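You operate a simulated robot arm through the tools that you are given. There is no shell and no other tool. Be economical: measure what you need, move in short steps, check, and stop when the job is done.

Carry out the task below with a simulated robot arm. There is one attempt and no reset: what you move stays moved.

JOB
Put things in order on the folding table top. At the end: the teal filter (marked "NEW") stands on top of the yellow butter tub; the yellow bean label (marked "BEANS") stands where the brown cartridge stood; the white sugar label stands where the yellow bean label stood; the brown cartridge stands where the teal filter stood; whatever was shut is shut again. Leave all else as you found it, and nothing knocked over.
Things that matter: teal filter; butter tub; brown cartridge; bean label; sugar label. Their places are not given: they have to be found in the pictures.

Only the result counts: the job must be done as asked and must still hold three seconds after the hand-in. Knocking over, shifting, dropping, spilling or breaking anything else fails it.

ROBOT AND FRAMES
A 6-joint arm with a two-finger parallel gripper, fixed in place. Base frame: the origin is at the foot of the arm, x ahead of it, y to its left, z up; the work surface is at about z = 0. Lengths are in mm, angles in rad, forces in N, time in s.
With the tool pointing down near the work surface it reaches from about 160 to 420 mm from the base axis. Its first joint turns from -1.152 to 1.152 rad. Payload 1.57 kg.
Tool frame: the origin (TCP) lies between the finger pads and is the grasp point; the fingertips stand 30 mm ahead of it; z points along the fingers, y is the line along which they close. Largest opening 80 mm; finger width 17, thickness 12; the body of the gripper, 40 by 82 mm, starts 80 mm behind the TCP.
Orientation is that of the tool frame in the base frame, as a unit quaternion [x, y, z, w]. With the fingers straight down and closing along the base's y, the tool's x points along the base's -x, its y along +y and its z along -z.

CONTROLS
- The arm moves only by the tool move_arm. Its argument "moves" is text: rows parted by semicolons, each of 7 numbers parted by spaces: the finger opening in mm, from 0 to 80, then the shift along the tool's x, y, z in units of 150 mm (1.0 is 150 mm), then the turn, a rotation vector about the tool's x, y, z in units of 180 degrees (1.0 is 180 degrees). In form: hand tx ty tz rx ry rz; .... A call has 1 to 8 rows; each row is the pose to reach, as a shift and turn from the pose commanded when the call began, along the tool's axes at that moment. A call with a number of a shift or a turn outside -1 to 1 is refused whole. Rows are played at 5 a second. More than 50 mm and 0.15 rad between two rows, or a gripper value outside its range, and nothing of the call is played. Where a pose cannot be reached the arm comes as near as it can. A force on the tool above 40 N (or 10 N above the force at the start of the call, whichever is more), or a blocked arm, ends the call early, and 0.2 s more pass. Each finger travels about 153 mm/s and halts on what it meets, pressing with about 38 N; the grip force reading is that of the motor and also rises with nothing between the fingers. The clock runs only during rows and for 0.2 s after the last one: add rows that repeat a pose to give the fingers time. It gives the time, the measured TCP pose, the force on the tool (base axes), the opening and the grip force at its end, in the units of the frame above (readings bear some noise), and new pictures: "views" is both (left out), scene, wrist or none.
- Cameras (640 x 400 px; columns grow to the right, rows downward): "scene" is fixed at [53.3, -331.9, 420]; the picture's right is [0.79, -0.61, 0.00], its down [-0.37, -0.47, -0.80] and it looks along [0.49, 0.63, -0.60] (base axes); focal length 286 px, centre (320, 200). "wrist" rides on the gripper at [72, -7, -122] in the tool frame; the picture's right is [0.09, 1.00, 0.00], its down [-0.84, 0.08, -0.54] and it looks along [-0.54, 0.05, 0.84] (tool axes); focal length 238 px, centre (320, 200).
- measure_at(camera, pixels): for up to 12 pixels [column, row] of the newest picture of that camera ("zoom" is the newest enlarged one), the place [x, y, z] in the base frame of the surface seen there, good to about 3 mm. The clock stands still meanwhile.
- inspect(camera, box): a new picture of the part [left, top, right, bottom] of that camera's present view, enlarged. The clock stands still meanwhile.
- sign_off(): hands the job in; it is judged then, once.

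Work in short steps. Measure before you move; look again where a grasp or a placing could have gone wrong, and mend it. You have 80 turns and 170 pictures in all, those below and enlarged ones among them. Open the gripper and draw the arm clear of the work before you hand the job in, unless the task says otherwise; then end with one line.

The tools are called after "Call:" as a command line: name --argument value ..., lists and objects as JSON in quotes. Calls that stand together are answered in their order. move_arm: Moves the arm, as the interface text tells. Its arguments: {"type":"object","properties":{"moves":{"type":"string"},"views":{"type":"string","enum":["both","scene","wrist","none"]}},"required":["moves"]} The other tools are called the same way: measure_at (camera, pixels) gives the place of the surface under pixels of a picture; inspect (camera, box) takes an enlarged picture of a part of a camera's view; sign_off () hands the job in.

At the start:

```text
time: 0.0
tool_pos: [269.0, -76.8, 237.0]
orientation: [0.0, 1.0, 0.001, 0.001]
contact_force: [0.3, -0.3, -0.4]
gripper_width: 80.0
grip_force: 0.0
```

scene: 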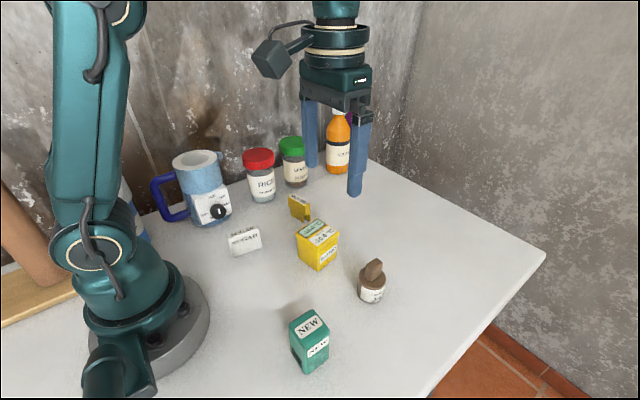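
wrist: 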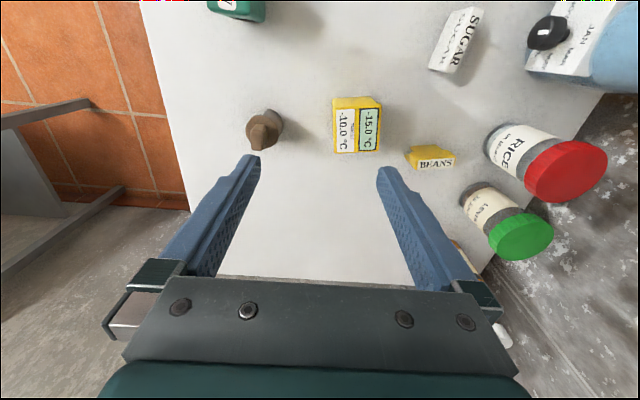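

The pictures show the teal filter near (309,342), the yellow tub near (318,245), the brown cartridge at (372,282), the bean label at (299,207) and the sugar label at (244,242). I enlarge both views first.

Call:
inspect --camera "scene" --box '[220, 180, 420, 305]'

Call:
inspect --camera "wrist" --box '[200, 0, 500, 188]'

Call:
measure_at --camera "scene" --pixels '[[309, 325], [292, 325], [312, 311], [329, 327], [306, 339], [306, 372], [327, 357], [290, 345]]'

Call:
measure_at --camera "wrist" --pixels '[[345, 102], [368, 102], [380, 107], [345, 150], [378, 150], [262, 130], [280, 130], [248, 130], [412, 147], [450, 152], [434, 163], [455, 40]]'

```text
3.20 times, centred on (320, 242) of scene
```

zoom: 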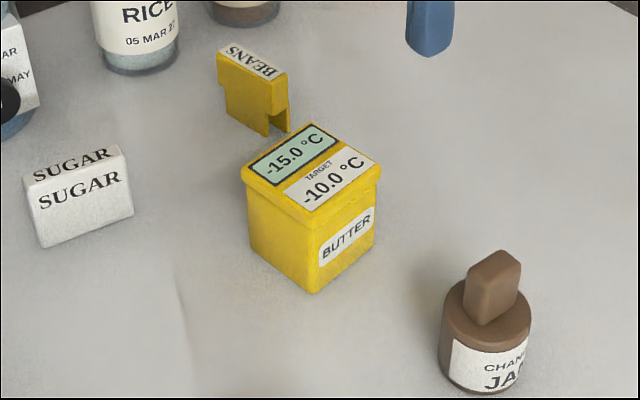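

```text
2.13 times, centred on (350, 94) of wrist
```

zoom: 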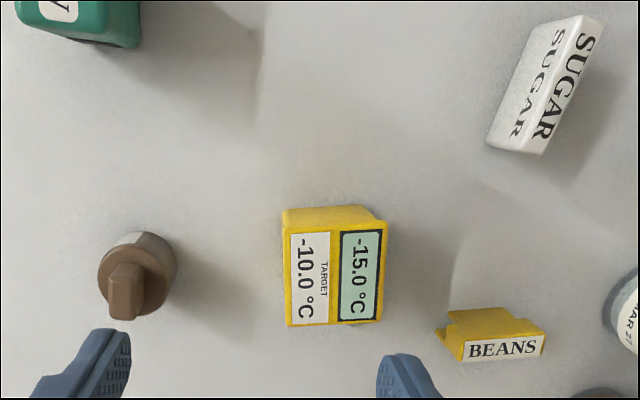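

```text
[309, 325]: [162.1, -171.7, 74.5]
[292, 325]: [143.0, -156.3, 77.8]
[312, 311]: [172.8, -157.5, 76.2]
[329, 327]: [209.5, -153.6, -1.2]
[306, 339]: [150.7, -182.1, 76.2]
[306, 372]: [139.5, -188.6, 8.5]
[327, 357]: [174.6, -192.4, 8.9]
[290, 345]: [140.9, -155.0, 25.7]
```

```text
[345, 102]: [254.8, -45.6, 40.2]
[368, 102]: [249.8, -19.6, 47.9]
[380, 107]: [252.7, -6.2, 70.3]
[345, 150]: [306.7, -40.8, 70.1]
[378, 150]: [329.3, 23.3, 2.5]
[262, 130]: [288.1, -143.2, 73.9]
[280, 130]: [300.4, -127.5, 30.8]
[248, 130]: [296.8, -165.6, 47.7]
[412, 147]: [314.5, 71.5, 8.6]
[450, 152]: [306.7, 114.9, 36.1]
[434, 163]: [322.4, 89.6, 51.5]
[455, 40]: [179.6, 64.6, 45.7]
```

I need the outline of each object, so I enlarge the filter and measure its top corners.

Call:
inspect --camera "scene" --box '[260, 295, 360, 385]'

Call:
measure_at --camera "scene" --pixels '[[310, 221], [337, 230], [317, 243], [298, 233], [318, 270], [320, 262], [300, 255], [377, 262], [371, 264], [370, 278], [372, 290], [365, 280]]'

Call:
measure_at --camera "scene" --pixels '[[290, 195], [308, 204], [305, 207], [292, 198], [303, 219], [230, 238], [258, 227], [260, 233], [233, 241], [233, 256], [260, 247], [246, 235]]'

```text
4.44 times, centred on (310, 340) of scene
```

zoom: 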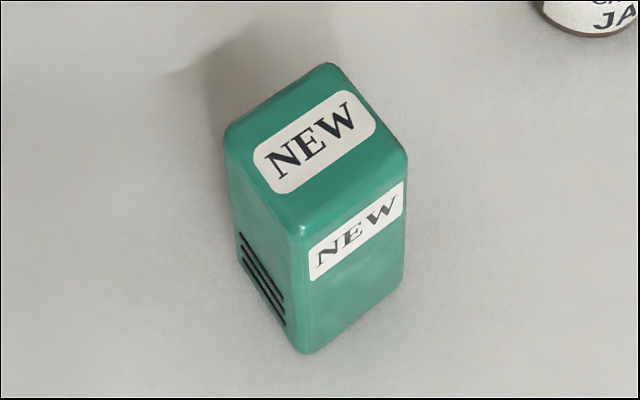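

```text
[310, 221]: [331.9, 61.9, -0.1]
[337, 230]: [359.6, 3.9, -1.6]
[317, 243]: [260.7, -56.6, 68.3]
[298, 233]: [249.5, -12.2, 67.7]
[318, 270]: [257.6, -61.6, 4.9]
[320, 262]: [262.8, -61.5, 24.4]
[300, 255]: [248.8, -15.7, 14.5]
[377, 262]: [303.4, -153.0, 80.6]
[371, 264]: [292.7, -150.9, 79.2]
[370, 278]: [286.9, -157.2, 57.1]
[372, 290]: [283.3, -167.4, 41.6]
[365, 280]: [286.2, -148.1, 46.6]
```

```text
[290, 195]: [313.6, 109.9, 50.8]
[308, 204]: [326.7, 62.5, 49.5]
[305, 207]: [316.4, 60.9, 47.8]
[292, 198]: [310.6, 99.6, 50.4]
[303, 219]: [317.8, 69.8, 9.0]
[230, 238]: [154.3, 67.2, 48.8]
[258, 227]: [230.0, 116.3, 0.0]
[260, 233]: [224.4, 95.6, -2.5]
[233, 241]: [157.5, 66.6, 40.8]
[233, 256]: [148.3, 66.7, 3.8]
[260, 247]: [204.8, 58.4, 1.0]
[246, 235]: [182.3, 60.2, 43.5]
```

I measure the filter's top corners and foot on the zoom.

Call:
measure_at --camera "zoom" --pixels '[[232, 137], [328, 72], [400, 158], [302, 224], [315, 150], [302, 348], [402, 285], [240, 245], [303, 290]]'

Call:
inspect --camera "scene" --box '[215, 185, 345, 275]'

```text
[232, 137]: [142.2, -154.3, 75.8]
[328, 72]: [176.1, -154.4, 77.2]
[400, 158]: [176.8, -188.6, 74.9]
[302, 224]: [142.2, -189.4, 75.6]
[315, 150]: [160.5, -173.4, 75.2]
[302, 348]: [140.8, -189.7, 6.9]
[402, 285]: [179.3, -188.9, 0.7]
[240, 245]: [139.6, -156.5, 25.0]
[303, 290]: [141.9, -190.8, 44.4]
```

```text
4.44 times, centred on (280, 230) of scene
```

zoom: 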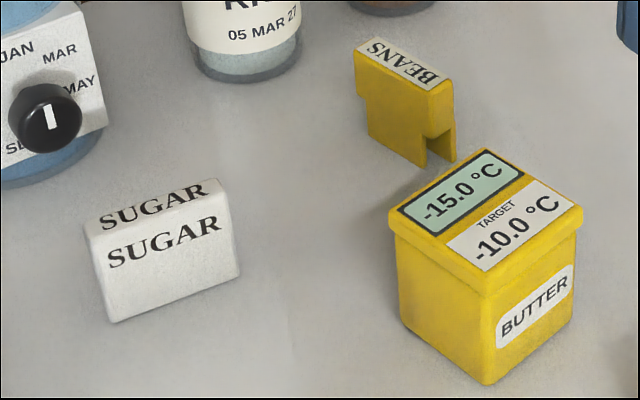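

I measure both labels and the tub on this zoom.

Call:
measure_at --camera "zoom" --pixels '[[90, 228], [105, 234], [203, 181], [225, 188], [112, 318], [238, 270], [160, 210]]'

Call:
measure_at --camera "zoom" --pixels '[[357, 52], [375, 39], [451, 80], [432, 90], [371, 133], [421, 164], [453, 158], [405, 65]]'

Call:
measure_at --camera "zoom" --pixels '[[393, 212], [486, 152], [578, 208], [485, 266], [485, 210], [488, 380], [404, 325], [574, 325]]'

Call:
inspect --camera "scene" --box '[330, 240, 420, 320]'

```text
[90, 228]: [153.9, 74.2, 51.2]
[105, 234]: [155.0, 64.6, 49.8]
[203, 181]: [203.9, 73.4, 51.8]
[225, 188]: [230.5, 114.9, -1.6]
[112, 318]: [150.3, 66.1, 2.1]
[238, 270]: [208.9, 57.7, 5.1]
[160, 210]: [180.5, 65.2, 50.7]
```

```text
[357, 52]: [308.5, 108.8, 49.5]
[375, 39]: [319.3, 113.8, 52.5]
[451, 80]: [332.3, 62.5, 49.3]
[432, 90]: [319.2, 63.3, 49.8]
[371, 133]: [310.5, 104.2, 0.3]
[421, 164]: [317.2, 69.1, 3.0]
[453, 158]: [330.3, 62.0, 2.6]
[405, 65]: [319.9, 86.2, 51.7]
```

```text
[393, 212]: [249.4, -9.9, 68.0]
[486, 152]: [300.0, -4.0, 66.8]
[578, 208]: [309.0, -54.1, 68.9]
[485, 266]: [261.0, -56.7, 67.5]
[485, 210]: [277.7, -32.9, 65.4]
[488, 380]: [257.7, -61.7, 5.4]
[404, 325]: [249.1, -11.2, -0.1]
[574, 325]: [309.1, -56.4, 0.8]
```

```text
5.00 times, centred on (375, 280) of scene
```

zoom: 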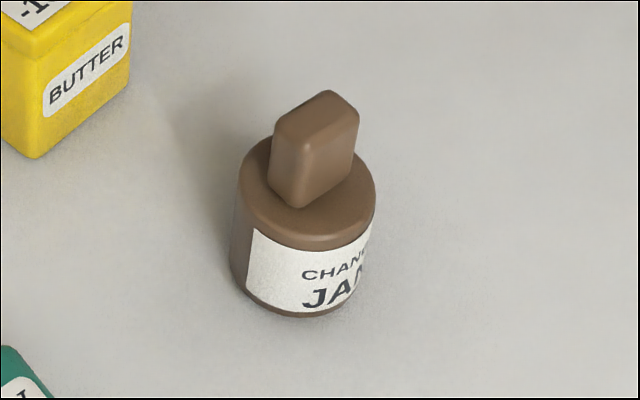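

Cartridge knob corners and drum outline are next, measured on this zoom.

Call:
measure_at --camera "zoom" --pixels '[[278, 130], [328, 96], [354, 118], [305, 150], [316, 122], [297, 200], [350, 155], [244, 180], [372, 190], [305, 243], [242, 280], [300, 312]]'

Call:
inspect --camera "wrist" --box '[380, 0, 640, 180]'

```text
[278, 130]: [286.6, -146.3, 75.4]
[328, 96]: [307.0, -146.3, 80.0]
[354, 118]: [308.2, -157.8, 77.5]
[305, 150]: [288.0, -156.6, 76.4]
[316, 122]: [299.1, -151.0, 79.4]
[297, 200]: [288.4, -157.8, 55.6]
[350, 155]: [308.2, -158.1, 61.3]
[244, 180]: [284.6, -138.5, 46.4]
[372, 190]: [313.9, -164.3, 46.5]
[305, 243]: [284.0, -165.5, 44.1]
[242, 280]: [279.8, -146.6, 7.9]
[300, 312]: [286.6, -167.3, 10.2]
```

```text
2.22 times, centred on (510, 90) of wrist
```

zoom: 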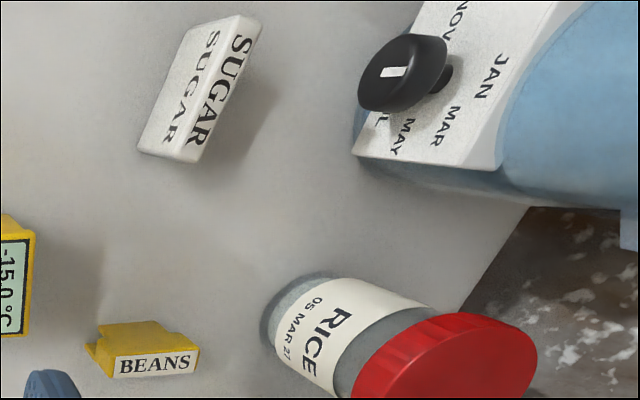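

I measure sugar and bean top outlines from this wrist zoom as a cross-check.

Call:
measure_at --camera "zoom" --pixels '[[232, 18], [258, 22], [178, 155], [202, 157], [215, 90], [186, 25], [142, 148]]'

Call:
measure_at --camera "zoom" --pixels '[[117, 358], [115, 376], [194, 371], [196, 354], [155, 365], [90, 350], [157, 325]]'

```text
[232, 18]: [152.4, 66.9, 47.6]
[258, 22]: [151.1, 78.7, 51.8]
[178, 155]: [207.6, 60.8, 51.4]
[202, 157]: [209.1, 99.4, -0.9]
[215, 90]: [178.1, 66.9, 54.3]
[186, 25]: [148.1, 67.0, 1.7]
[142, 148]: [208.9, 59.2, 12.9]
```

```text
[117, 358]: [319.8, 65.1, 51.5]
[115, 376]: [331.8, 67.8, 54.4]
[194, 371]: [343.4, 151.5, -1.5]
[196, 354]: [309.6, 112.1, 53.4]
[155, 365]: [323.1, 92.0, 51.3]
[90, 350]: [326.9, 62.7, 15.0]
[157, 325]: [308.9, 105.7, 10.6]
```

Filter: about 38 mm square, centre (159.5, -172), top at z=76. Tub: centre (279.5, -31), top at z=68. I move above the filter first, and also check the heights of the jars and the mug.

Call:
measure_at --camera "scene" --pixels '[[258, 155], [262, 200], [291, 143], [296, 186], [195, 160], [205, 225], [218, 212], [337, 172], [165, 190]]'

Call:
move_arm --moves "80 0.183 -0.159 0.145 0 0 0; 80 0.365 -0.318 0.29 0 0 0; 80 0.548 -0.476 0.435 0 0 0; 80 0.73 -0.635 0.58 0 0 0; 80 0.73 -0.635 0.58 0 0 0"

```text
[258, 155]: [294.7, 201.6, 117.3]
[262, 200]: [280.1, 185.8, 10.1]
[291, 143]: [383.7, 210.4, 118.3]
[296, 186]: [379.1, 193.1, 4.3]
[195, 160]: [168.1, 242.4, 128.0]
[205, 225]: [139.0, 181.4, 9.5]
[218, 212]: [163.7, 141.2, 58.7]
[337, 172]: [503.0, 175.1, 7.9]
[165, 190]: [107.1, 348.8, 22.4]
```

```text
time: 1.2
tool_pos: [157.8, -172.2, 149.4]
orientation: [0.0, 1.0, 0.001, 0.001]
contact_force: [-0.8, 0.2, 0.1]
gripper_width: 80.0
grip_force: 0.0
```

scene: 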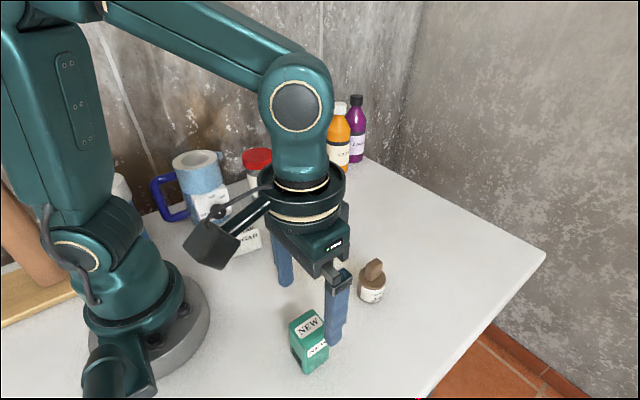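
wrist: 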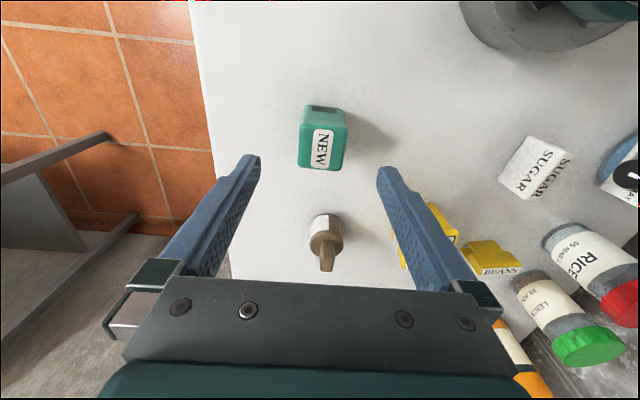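

The wrist view shows the filter centred under the TCP at (322,148). I descend to z=50 and close.

Call:
move_arm --moves "80 0 0 0.22 0 0 0; 80 0 0 0.44 0 0 0; 80 0 0 0.66 0 0 0; 80 0 0 0.66 0 0 0; 34 0 0 0.66 0 0 0; 34 0 0 0.66 0 0 0; 34 0 0 0.66 0 0 0"

```text
time: 2.8
tool_pos: [161.1, -171.6, 49.6]
orientation: [0.0, 1.0, 0.001, 0.001]
contact_force: [-0.2, 0.0, -0.5]
gripper_width: 40.3
grip_force: 38.9
```

scene: 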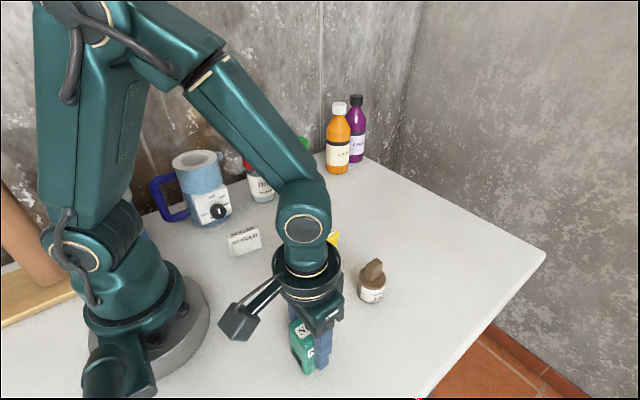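
wrist: 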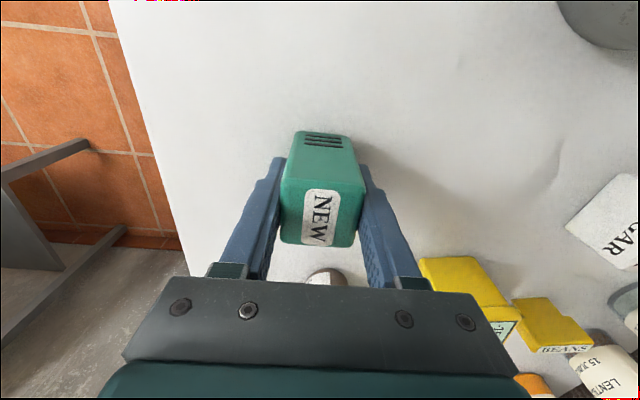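

The filter is gripped (opening 40.3). I lift it by 110 mm and look.

Call:
move_arm --moves "34 0 0 -0.25 0 0 0; 34 0 0 -0.5 0 0 0; 34 0 0 -0.74 0 0 0; 34 -0.2 0.235 -0.74 0 0 0; 34 -0.4 0.47 -0.74 0 0 0; 34 -0.6 0.705 -0.74 0 0 0; 34 -0.8 0.94 -0.74 0 0 0; 34 -0.8 0.94 -0.74 0 0 0"

```text
time: 4.6
tool_pos: [280.3, -30.9, 160.1]
orientation: [0.0, 1.0, 0.001, 0.001]
contact_force: [-0.1, -0.7, -0.5]
gripper_width: 40.0
grip_force: 37.8
```

scene: 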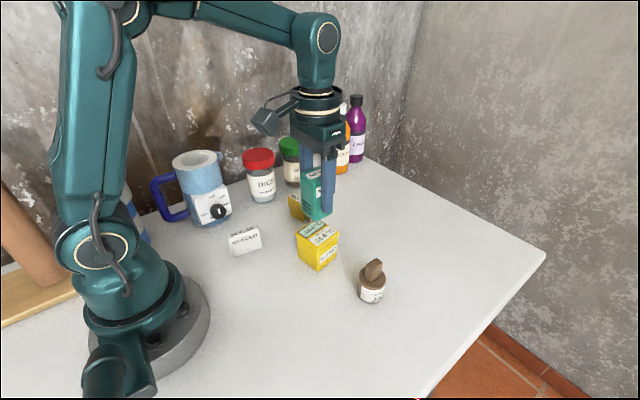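
wrist: 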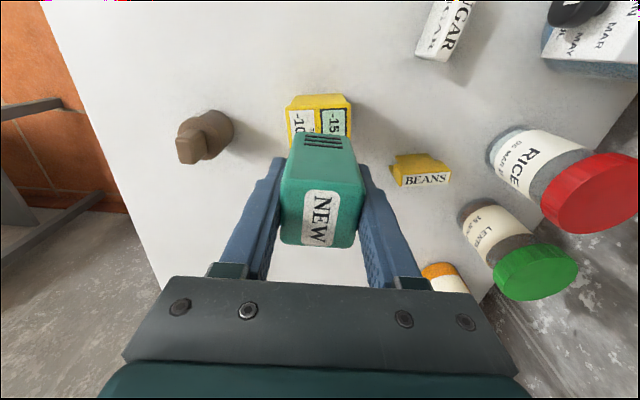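

The filter is above the tub and its bottom is at about z=110. I lower it nearly to contact and read the force.

Call:
move_arm --moves "34 0 0 0.09 0 0 0; 34 0 0 0.18 0 0 0; 34 0 0 0.25 0 0 0; 34 0 0 0.27 0 0 0; 34 0 0 0.27 0 0 0"

Call:
inspect --camera "scene" --box '[270, 160, 370, 280]'

```text
time: 5.8
tool_pos: [280.3, -30.5, 120.6]
orientation: [0.0, 1.0, 0.001, 0.0]
contact_force: [-0.4, 1.0, -0.6]
gripper_width: 40.3
grip_force: 38.3
```

scene: 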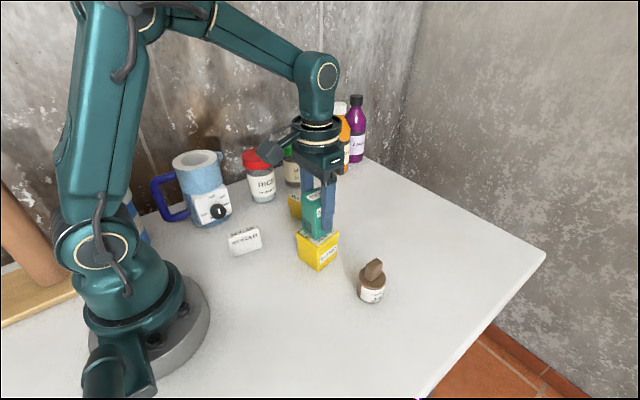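
wrist: 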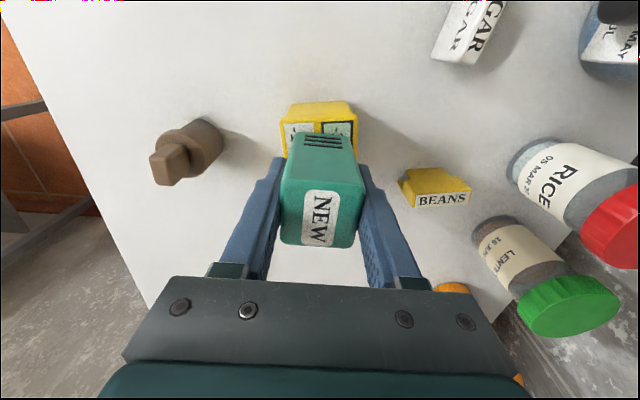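

```text
3.33 times, centred on (320, 220) of scene
```

zoom: 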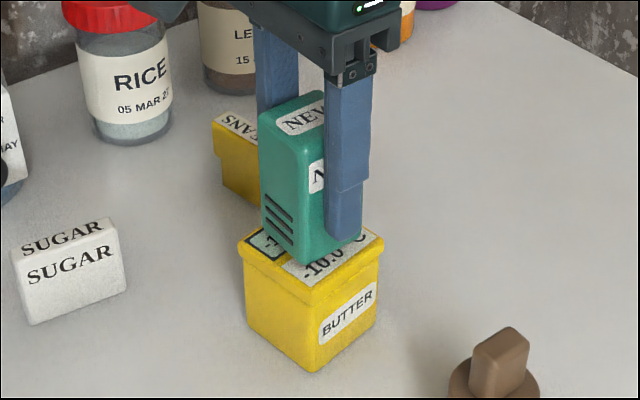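

No contact yet. I lower further in 1 mm steps, watching the force.

Call:
move_arm --moves "34 0 0 0.007 0 0 0; 34 0 0 0.013 0 0 0; 34 0 0 0.013 0 0 0" --views "none"

```text
time: 6.6
tool_pos: [280.3, -31.2, 119.0]
orientation: [0.0, 1.0, 0.002, 0.001]
contact_force: [0.5, 1.5, -1.2]
gripper_width: 40.1
grip_force: 37.8
```

Still no clear contact, so I go down another 2 mm.

Call:
move_arm --moves "34 0 0 0.007 0 0 0; 34 0 0 0.013 0 0 0; 34 0 0 0.013 0 0 0" --views "none"

Call:
inspect --camera "scene" --box '[290, 200, 350, 280]'

```text
time: 7.4
tool_pos: [280.2, -30.8, 117.3]
orientation: [0.0, 1.0, 0.0, 0.0]
contact_force: [0.4, 0.0, 2.6]
gripper_width: 40.4
grip_force: 38.3
```

```text
5.00 times, centred on (320, 240) of scene
```

zoom: 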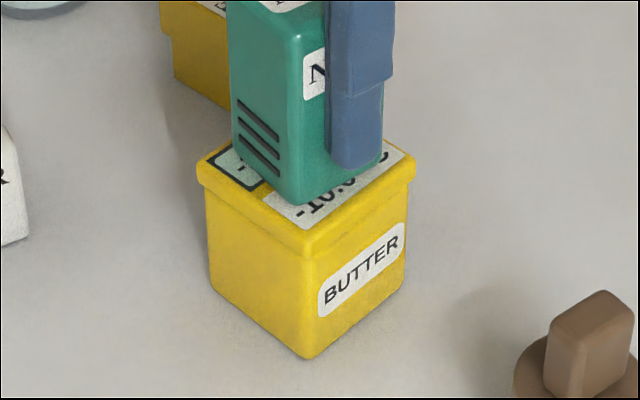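

Force is up to 2.6 N, so contact is starting. I check the filter's foot and lid corners to make sure it is centred.

Call:
measure_at --camera "zoom" --pixels '[[301, 202], [236, 150], [378, 158], [300, 190], [302, 215], [308, 240], [205, 168], [408, 163], [245, 178], [375, 178]]'

```text
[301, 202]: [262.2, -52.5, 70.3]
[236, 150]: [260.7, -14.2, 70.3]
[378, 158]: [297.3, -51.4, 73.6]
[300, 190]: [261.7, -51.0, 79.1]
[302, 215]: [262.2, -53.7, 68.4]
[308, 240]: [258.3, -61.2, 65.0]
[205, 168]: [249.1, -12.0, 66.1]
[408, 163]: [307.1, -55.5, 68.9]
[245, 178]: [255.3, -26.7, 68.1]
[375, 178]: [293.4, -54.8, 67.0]
```

The filter sits within the lid with its centre about 2–3 mm off. I open and raise straight up.

Call:
move_arm --moves "34 0 0 0.004 0 0 0; 44 0 0 0.004 0 0 0; 60 0 0 0.004 0 0 0; 70 0 0 0.004 0 0 0; 70 0 0 -0.2 0 0 0; 70 0 0 -0.5 0 0 0; 70 0 0 -0.7 0 0 0"

Call:
inspect --camera "scene" --box '[260, 150, 380, 280]'

```text
time: 9.0
tool_pos: [280.6, -29.6, 220.4]
orientation: [0.0, 1.0, 0.001, -0.001]
contact_force: [-0.3, -0.6, 0.5]
gripper_width: 69.8
grip_force: 0.1
```

scene: 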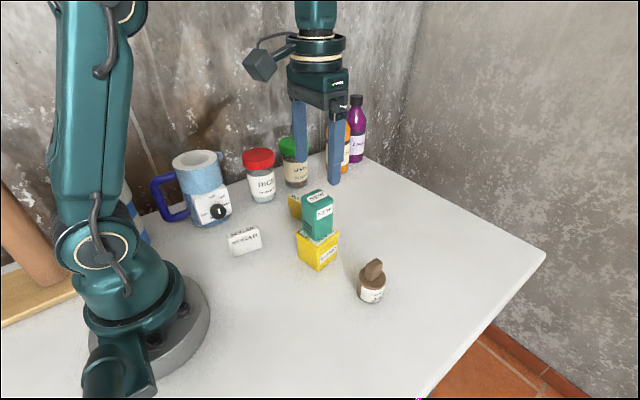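
wrist: 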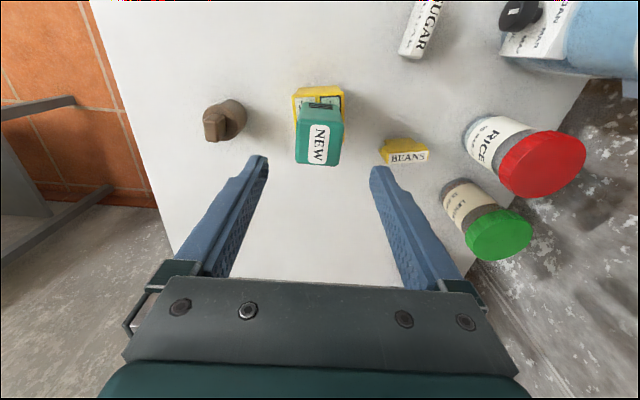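

```text
3.08 times, centred on (320, 215) of scene
```

zoom: 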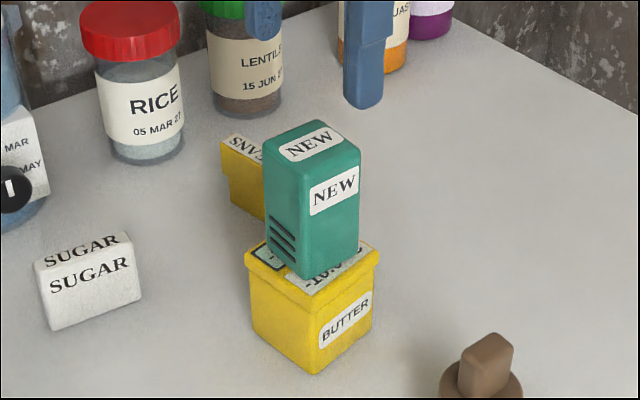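

The filter stands well on the tub. Next I move above the cartridge at (297.5, -152).

Call:
move_arm --moves "80 -0.04 -0.269 0 0 0 0; 80 -0.08 -0.538 0 0 0 0; 80 -0.12 -0.807 0 0 0 0; 80 -0.12 -0.807 0.25 0 0 0; 80 -0.12 -0.807 0.45 0 0 0; 80 -0.12 -0.807 0.65 0 0 0; 80 -0.12 -0.807 0.65 0 0 0"

Call:
inspect --camera "wrist" --box '[240, 80, 400, 220]'

```text
time: 10.6
tool_pos: [299.3, -151.4, 123.7]
orientation: [-0.001, 1.0, 0.001, 0.001]
contact_force: [0.0, 0.0, 0.6]
gripper_width: 80.0
grip_force: 0.2
```

scene: 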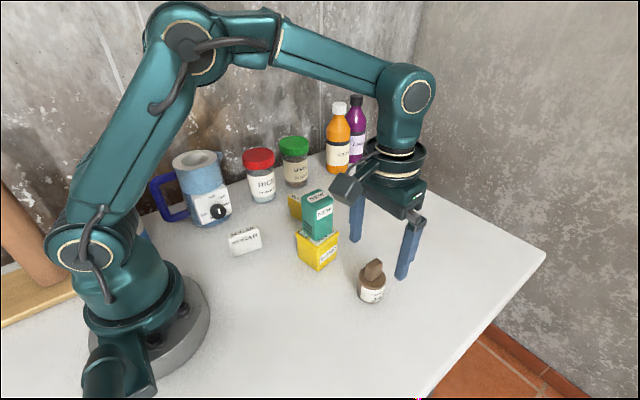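
wrist: 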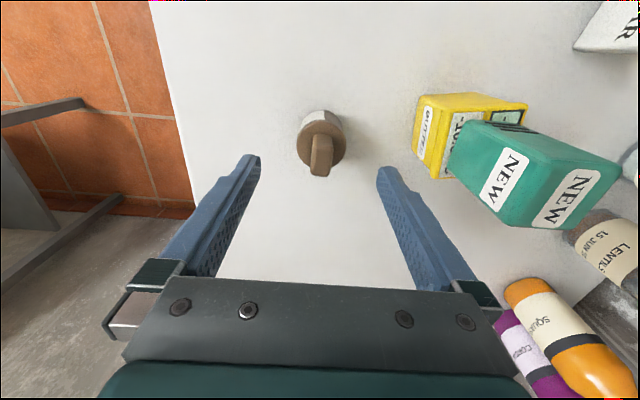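

```text
2.86 times, centred on (320, 150) of wrist
```

zoom: 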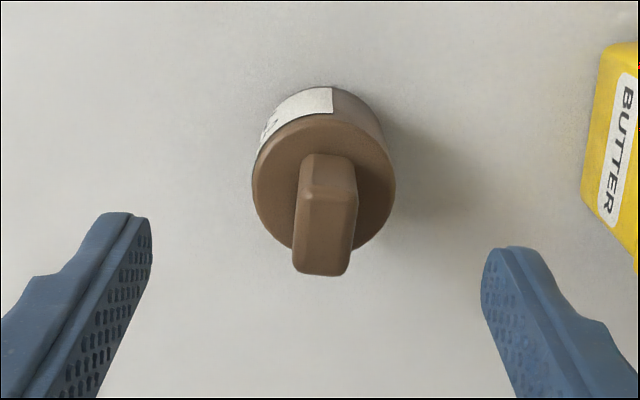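

The cartridge is centred between the fingers. I measure the drum's rim for a precise centre.

Call:
measure_at --camera "zoom" --pixels '[[256, 185], [392, 185], [325, 124], [270, 228], [375, 226], [321, 258], [326, 175]]'

Call:
move_arm --moves "80 0 0 0.19 0 0 0; 80 0 0 0.38 0 0 0; 80 0 0 0.57 0 0 0; 80 0 0 0.57 0 0 0; 34 0 0 0.57 0 0 0; 34 0 0 0.57 0 0 0; 34 0 0 0.57 0 0 0"

```text
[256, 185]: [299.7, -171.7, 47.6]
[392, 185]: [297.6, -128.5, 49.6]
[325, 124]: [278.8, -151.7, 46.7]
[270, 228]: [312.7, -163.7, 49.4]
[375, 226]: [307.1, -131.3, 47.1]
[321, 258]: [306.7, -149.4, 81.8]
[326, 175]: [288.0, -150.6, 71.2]
```

```text
time: 12.2
tool_pos: [299.9, -150.0, 37.7]
orientation: [0.0, 1.0, 0.001, 0.002]
contact_force: [-0.5, -0.6, 0.3]
gripper_width: 42.9
grip_force: 38.5
```

scene: 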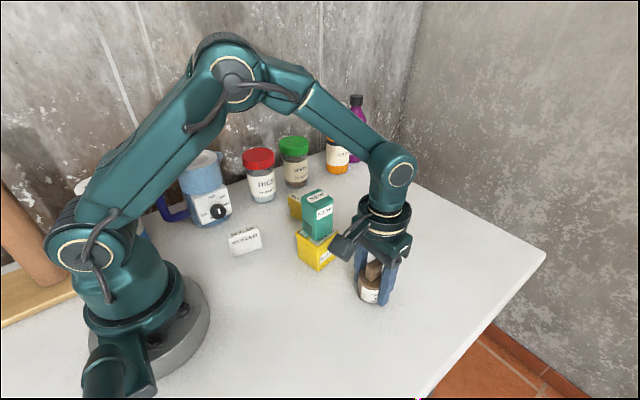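
wrist: 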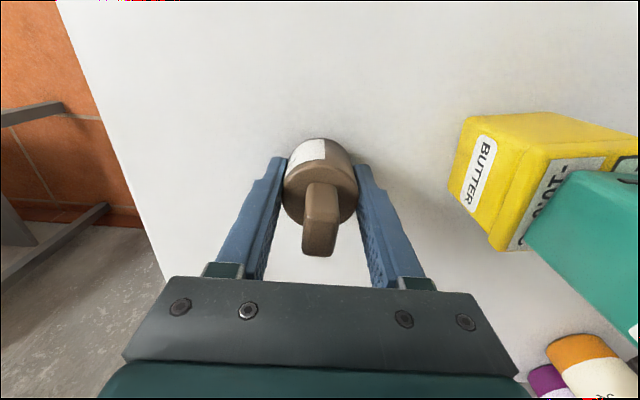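

Gripped at 42.9. I lift it and carry it to above the filter's old spot (159.5, -172).

Call:
move_arm --moves "34 0 0 -0.2 0 0 0; 34 0 0 -0.4 0 0 0; 34 0.23 -0.033 -0.4 0 0 0; 34 0.46 -0.066 -0.4 0 0 0; 34 0.69 -0.099 -0.4 0 0 0; 34 0.92 -0.131 -0.4 0 0 0; 34 0.92 -0.131 -0.4 0 0 0"

```text
time: 13.8
tool_pos: [159.6, -170.3, 96.6]
orientation: [0.0, 1.0, 0.001, 0.0]
contact_force: [0.3, 0.7, -1.2]
gripper_width: 42.7
grip_force: 38.0
```

scene: 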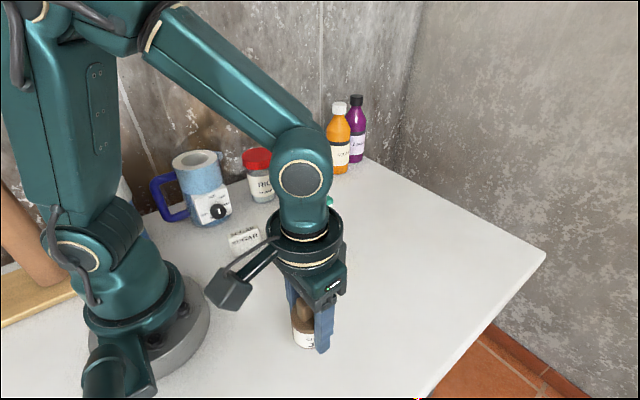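
wrist: 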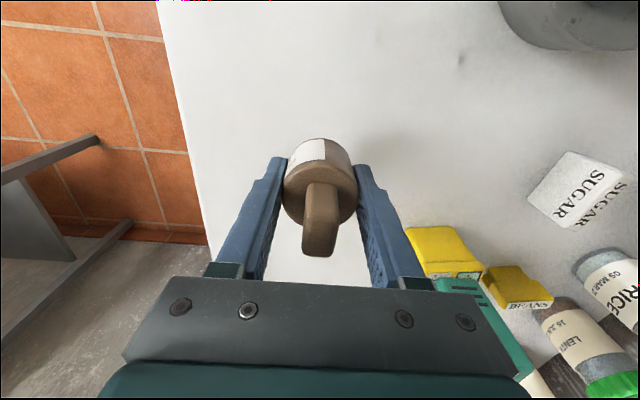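

I lower it back to grasp height, release and rise.

Call:
move_arm --moves "34 0 0 0.15 0 0 0; 34 0 0 0.3 0 0 0; 34 0 0 0.396 0 0 0; 34 0 0 0.398 0 0 0; 46 0 0 0.398 0 0 0; 70 0 0 0.398 0 0 0; 70 0 0 0.1 0 0 0; 70 0 0 -0.2 0 0 0" --views "none"

Call:
move_arm --moves "80 0 0 -0.3 0 0 0; 80 -0.3 0 -0.4 0 0 0; 80 -0.3 0 -0.4 0 0 0"

```text
time: 15.6
tool_pos: [160.8, -172.2, 128.0]
orientation: [0.0, 1.0, 0.002, 0.001]
contact_force: [-0.1, 0.7, 0.2]
gripper_width: 70.1
grip_force: 0.1
```

```text
time: 16.4
tool_pos: [205.1, -170.7, 188.8]
orientation: [0.0, 1.0, 0.001, 0.002]
contact_force: [-0.2, 1.2, -0.1]
gripper_width: 80.0
grip_force: 0.2
```

scene: 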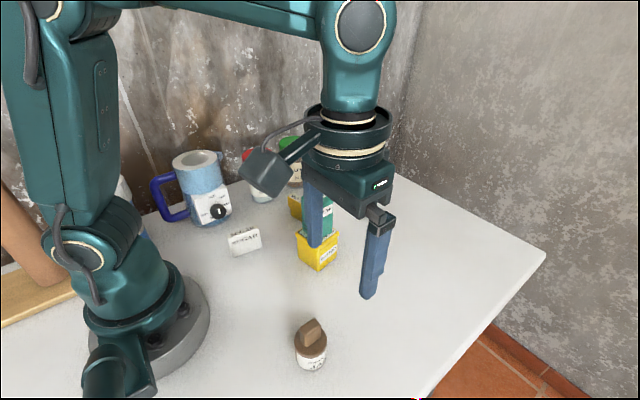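
wrist: 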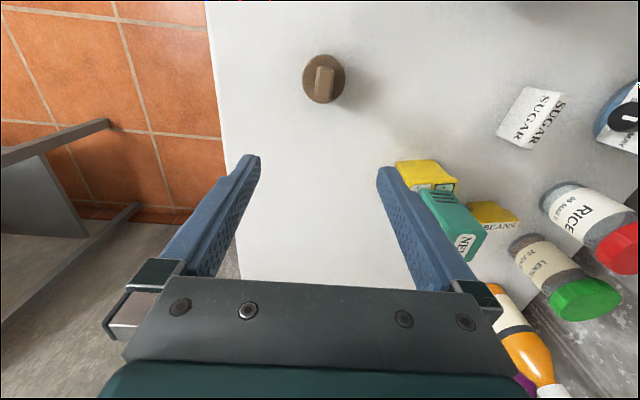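

The cartridge stands upright on the filter's spot. I travel high over the table towards the bean label, and turn the wrist so the fingers close across its thickness.

Call:
measure_at --camera "wrist" --pixels '[[304, 82], [343, 82], [323, 56], [312, 98], [338, 97]]'

Call:
move_arm --moves "80 -0.1 0.24 -0.1 0 0 0; 80 -0.2 0.48 -0.1 0 0 0; 80 -0.3 0.72 -0.1 0 0 0; 80 -0.4 0.96 -0.1 0 0 0" --views "none"

Call:
move_arm --moves "80 -0.05 0.1 0 0 0 0.047; 80 -0.1 0.2 0 0 0 0.094; 80 -0.15 0.3 0 0 0 0.141; 80 -0.2 0.4 0 0 0 0.188; 80 -0.25 0.5 0 0 0 0.235; 80 -0.3 0.6 0 0 0 0.282; 80 -0.35 0.7 0 0 0 0.329; 80 -0.373 0.772 0 0 0 0.376"

```text
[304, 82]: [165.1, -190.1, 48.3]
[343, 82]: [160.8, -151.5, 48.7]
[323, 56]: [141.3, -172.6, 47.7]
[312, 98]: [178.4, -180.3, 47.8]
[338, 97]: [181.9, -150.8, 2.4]
```

```text
time: 17.4
tool_pos: [263.7, -26.5, 202.7]
orientation: [0.0, 1.0, 0.001, -0.001]
contact_force: [0.7, -0.4, -0.5]
gripper_width: 79.8
grip_force: 0.2
```

```text
time: 19.2
tool_pos: [320.6, 89.5, 205.3]
orientation: [0.558, 0.83, 0.001, 0.0]
contact_force: [-0.8, 0.4, -0.2]
gripper_width: 80.0
grip_force: 0.0
```

scene: 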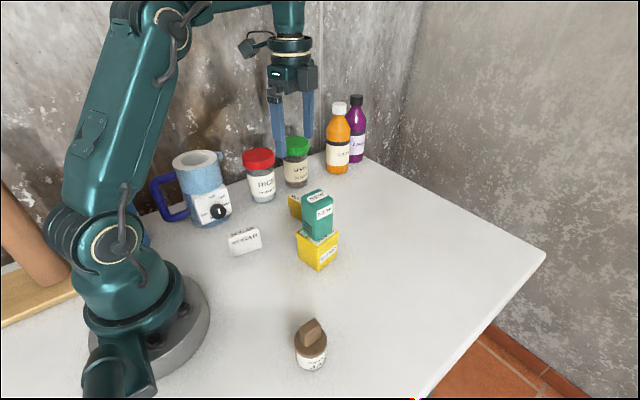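
wrist: 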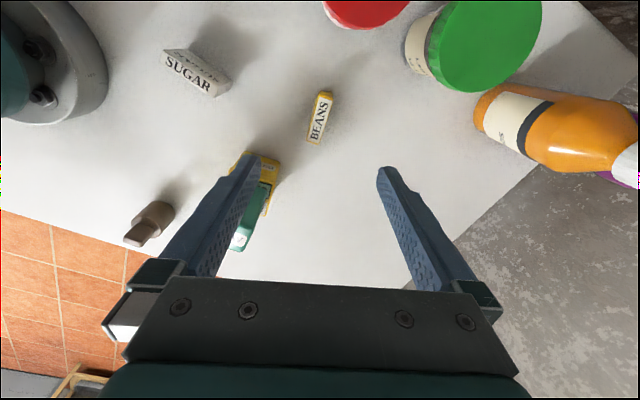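

The bean label lies between the fingers at (320,117) and is still slightly turned. I zoom in to measure its top edges.

Call:
inspect --camera "wrist" --box '[280, 70, 370, 160]'

```text
4.44 times, centred on (325, 115) of wrist
```

zoom: 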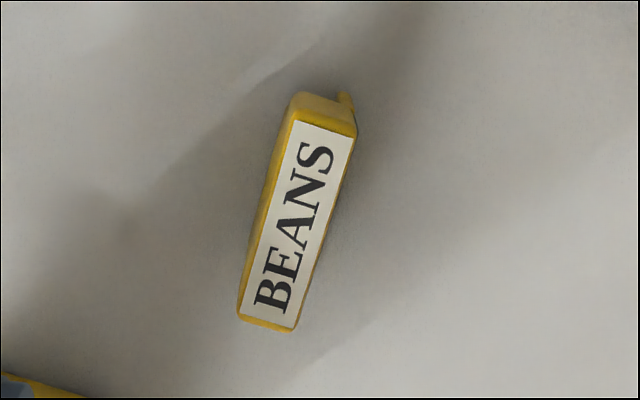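

I measure the four top corners of the label.

Call:
measure_at --camera "zoom" --pixels '[[297, 125], [351, 138], [244, 314], [293, 326], [325, 130], [268, 320], [297, 225], [280, 170], [345, 190]]'

```text
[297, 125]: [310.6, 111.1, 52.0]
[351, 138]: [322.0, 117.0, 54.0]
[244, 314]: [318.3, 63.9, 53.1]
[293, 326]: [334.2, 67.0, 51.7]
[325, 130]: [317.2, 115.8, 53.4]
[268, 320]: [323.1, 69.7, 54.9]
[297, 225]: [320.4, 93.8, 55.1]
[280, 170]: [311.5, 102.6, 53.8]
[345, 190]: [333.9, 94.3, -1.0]
```

Label centre is (321, 89) and its axis is about 12° off base y. I finish the turn and descend partway.

Call:
move_arm --moves "80 0 0 0 0 0 0.028; 80 0 0 0 0 0 0.055; 80 0 0 0.25 0 0 0.055; 80 0 0 0.5 0 0 0.055; 80 0 0 0.66 0 0 0.055; 80 0 0 0.66 0 0 0.055"

Call:
inspect --camera "wrist" --box '[250, 80, 390, 220]'

```text
time: 20.6
tool_pos: [323.4, 88.6, 103.8]
orientation: [0.627, 0.779, 0.002, -0.001]
contact_force: [-0.4, -0.3, 0.0]
gripper_width: 80.2
grip_force: 0.0
```

scene: 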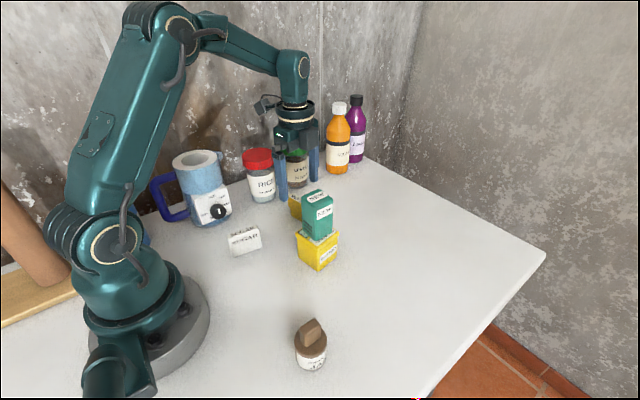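
wrist: 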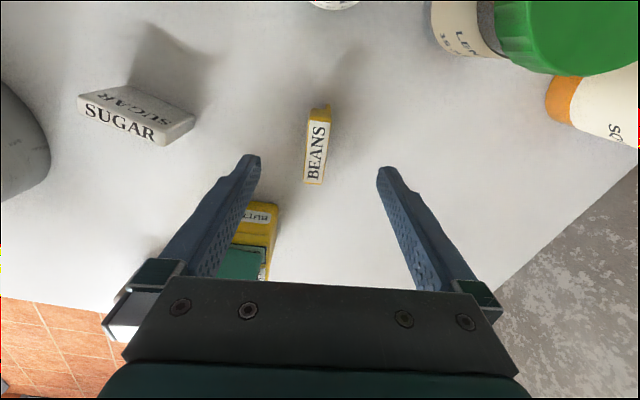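

```text
2.86 times, centred on (320, 150) of wrist
```

zoom: 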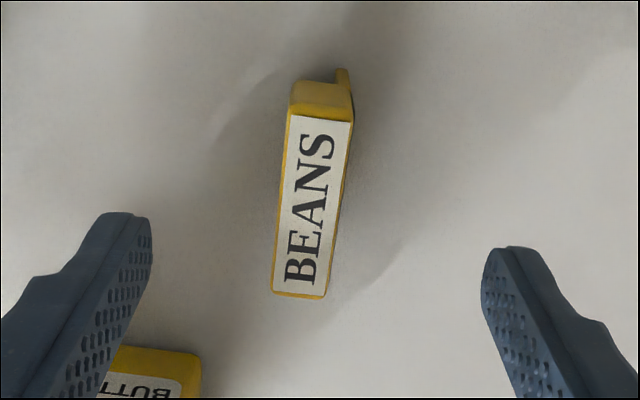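

The label is aligned with the fingers, about 2 mm to the left of centre. I correct this, descend to z=42 and close.

Call:
move_arm --moves "80 0 -0.015 0.14 0 0 0; 80 0 -0.015 0.28 0 0 0; 80 0 -0.015 0.41 0 0 0; 80 0 -0.015 0.41 0 0 0; 30 0 -0.015 0.41 0 0 0; 8 0 -0.015 0.41 0 0 0; 8 0 -0.015 0.41 0 0 0"

Call:
inspect --camera "wrist" --box '[250, 100, 390, 240]'

```text
time: 22.2
tool_pos: [318.8, 89.2, 44.1]
orientation: [0.627, 0.779, 0.001, 0.0]
contact_force: [0.1, 0.8, 0.1]
gripper_width: 16.1
grip_force: 31.2
```

scene: 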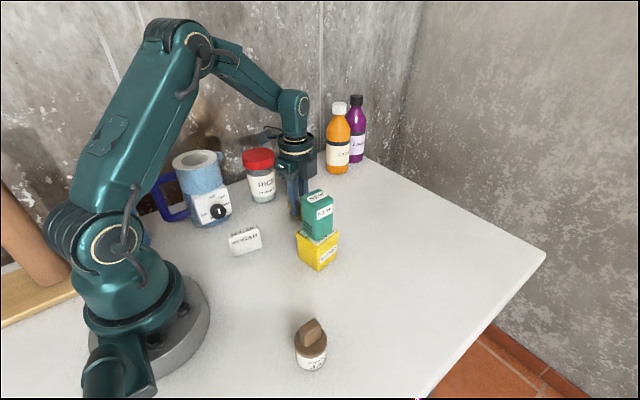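
wrist: 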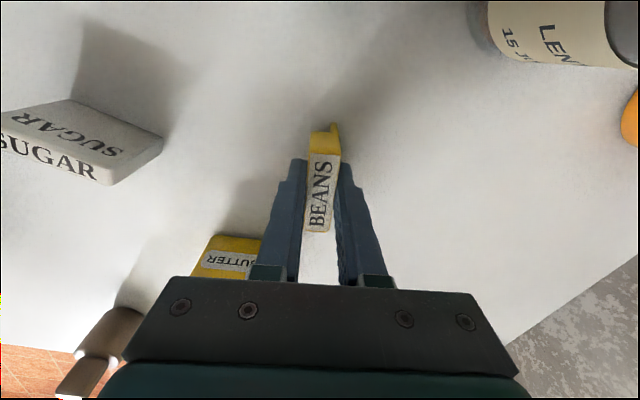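

```text
2.86 times, centred on (320, 170) of wrist
```

zoom: 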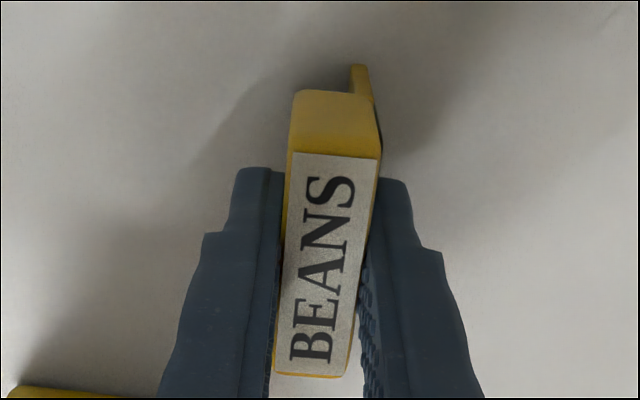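

Opening is 16 mm on the label. I hold once more to settle the grip, then lift a little and check.

Call:
move_arm --moves "8 0 0 0 0 0 0; 8 0 0 0 0 0 0; 8 0 0 -0.1 0 0 0; 8 0 0 -0.1 0 0 0" --views "wrist"

Call:
inspect --camera "wrist" --box '[250, 100, 390, 240]'

```text
time: 23.2
tool_pos: [319.8, 87.7, 60.2]
orientation: [0.626, 0.78, 0.002, 0.0]
contact_force: [0.2, 0.7, 0.2]
gripper_width: 16.2
grip_force: 31.5
```

wrist: 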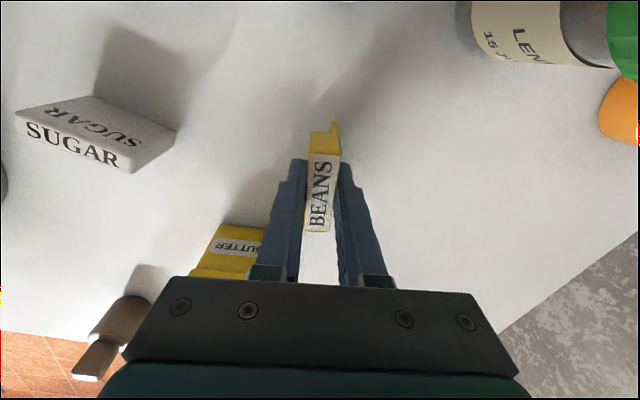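

```text
2.86 times, centred on (320, 170) of wrist
```

zoom: 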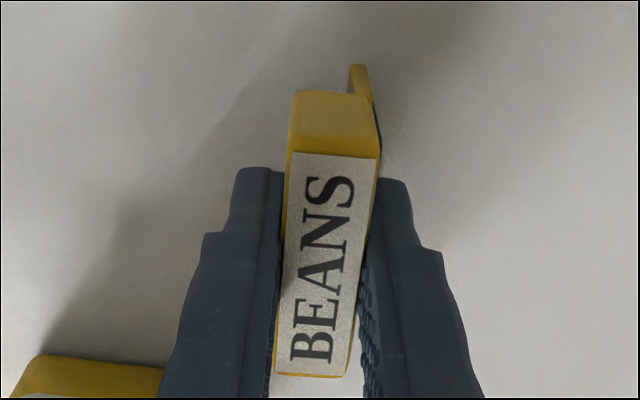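

The label is held. I measure its top corners now to learn its offset from the TCP.

Call:
measure_at --camera "zoom" --pixels '[[294, 156], [375, 161], [278, 368], [345, 371], [322, 262]]'

Call:
move_arm --moves "8 0 0 -0.25 0 0 0; 8 0 0 -0.5 0 0 0; 8 0 0 -0.75 0 0 0; 8 0 0 -0.98 0 0 0; 8 0 0 -0.98 0 0 0" --views "scene"

```text
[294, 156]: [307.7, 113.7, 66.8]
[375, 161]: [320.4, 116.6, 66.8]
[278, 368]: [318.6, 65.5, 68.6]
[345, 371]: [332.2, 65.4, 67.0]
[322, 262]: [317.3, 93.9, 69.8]
```

```text
time: 24.4
tool_pos: [317.2, 86.8, 204.4]
orientation: [0.627, 0.779, 0.002, 0.0]
contact_force: [0.6, -0.4, -0.9]
gripper_width: 15.9
grip_force: 31.7
```

scene: 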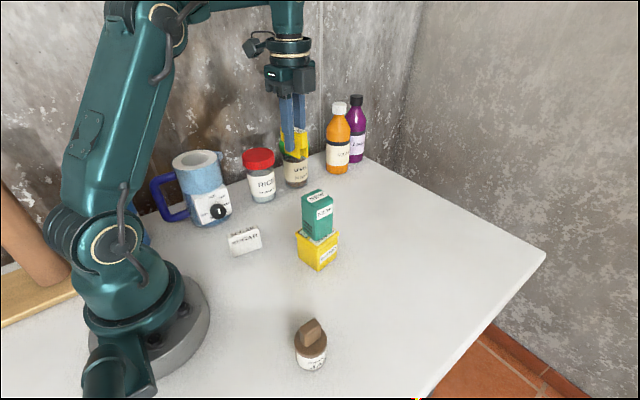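

The label centre sits about (+1,+2.5) mm from the TCP. I carry it high past the filter to above (297,-154).

Call:
move_arm --moves "8 -0.257 -0.081 0 0 0 0; 8 -0.514 -0.162 0 0 0 0; 8 -0.771 -0.242 0 0 0 0" --views "none"

Call:
move_arm --moves "8 -0.257 -0.081 0 0 0 0; 8 -0.514 -0.162 0 0 0 0; 8 -0.771 -0.242 0 0 0 0; 8 -0.771 -0.242 0.25 0 0 0; 8 -0.771 -0.242 0.5 0 0 0; 8 -0.771 -0.242 0.75 0 0 0; 8 -0.771 -0.242 0.9 0 0 0; 8 -0.771 -0.242 0.9 0 0 0"

```text
time: 25.2
tool_pos: [308.5, -34.7, 205.7]
orientation: [0.626, 0.78, 0.001, -0.001]
contact_force: [-0.9, -0.4, -0.4]
gripper_width: 16.1
grip_force: 31.4
```

```text
time: 27.0
tool_pos: [296.7, -154.4, 67.8]
orientation: [0.626, 0.779, 0.002, 0.001]
contact_force: [0.2, 0.6, 0.0]
gripper_width: 16.1
grip_force: 31.5
```

scene: 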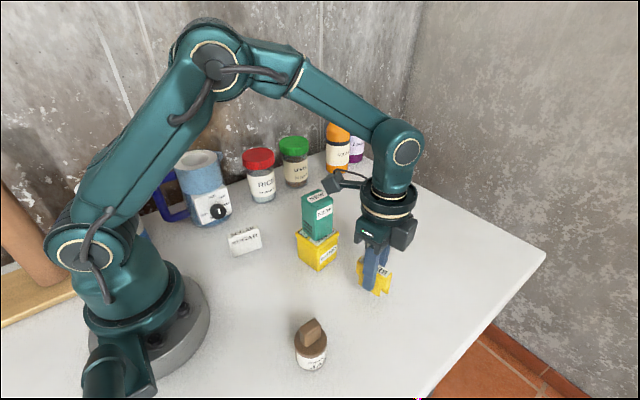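
wrist: 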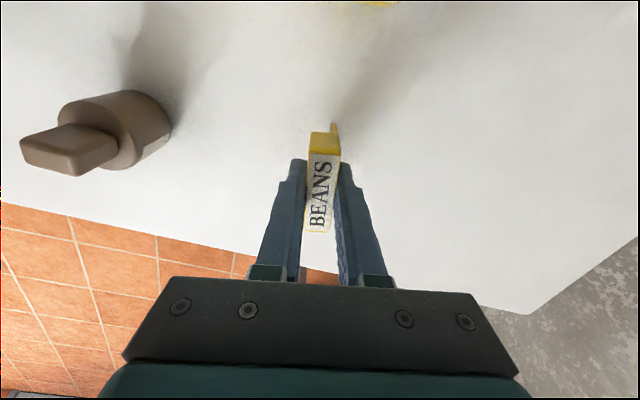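

The label hangs over the cartridge's old spot. I lower it to grasp height and check the force before release.

Call:
move_arm --moves "8 0 0 0.09 0 0 0; 8 0 0 0.16 0 0 0; 8 0 0 0.173 0 0 0; 8 0 0 0.18 0 0 0; 8 0 0 0.18 0 0 0" --views "scene"

Call:
inspect --camera "scene" --box '[330, 240, 420, 320]'

```text
time: 28.2
tool_pos: [298.0, -153.5, 43.5]
orientation: [0.627, 0.779, 0.001, 0.001]
contact_force: [-4.8, 1.0, 29.4]
gripper_width: 16.1
grip_force: 31.1
```

scene: 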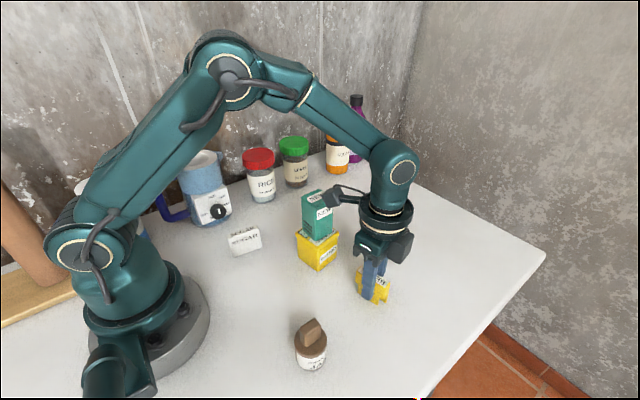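

```text
5.00 times, centred on (375, 280) of scene
```

zoom: 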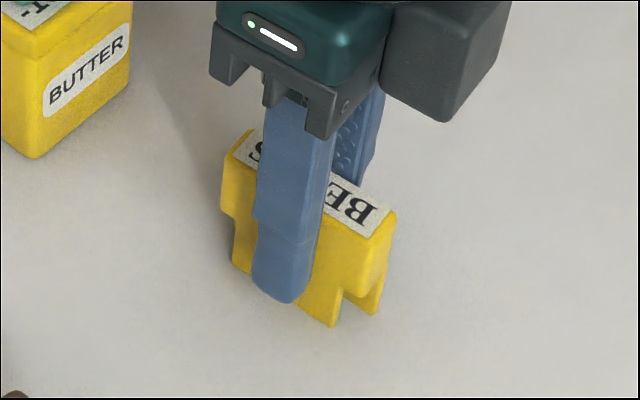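

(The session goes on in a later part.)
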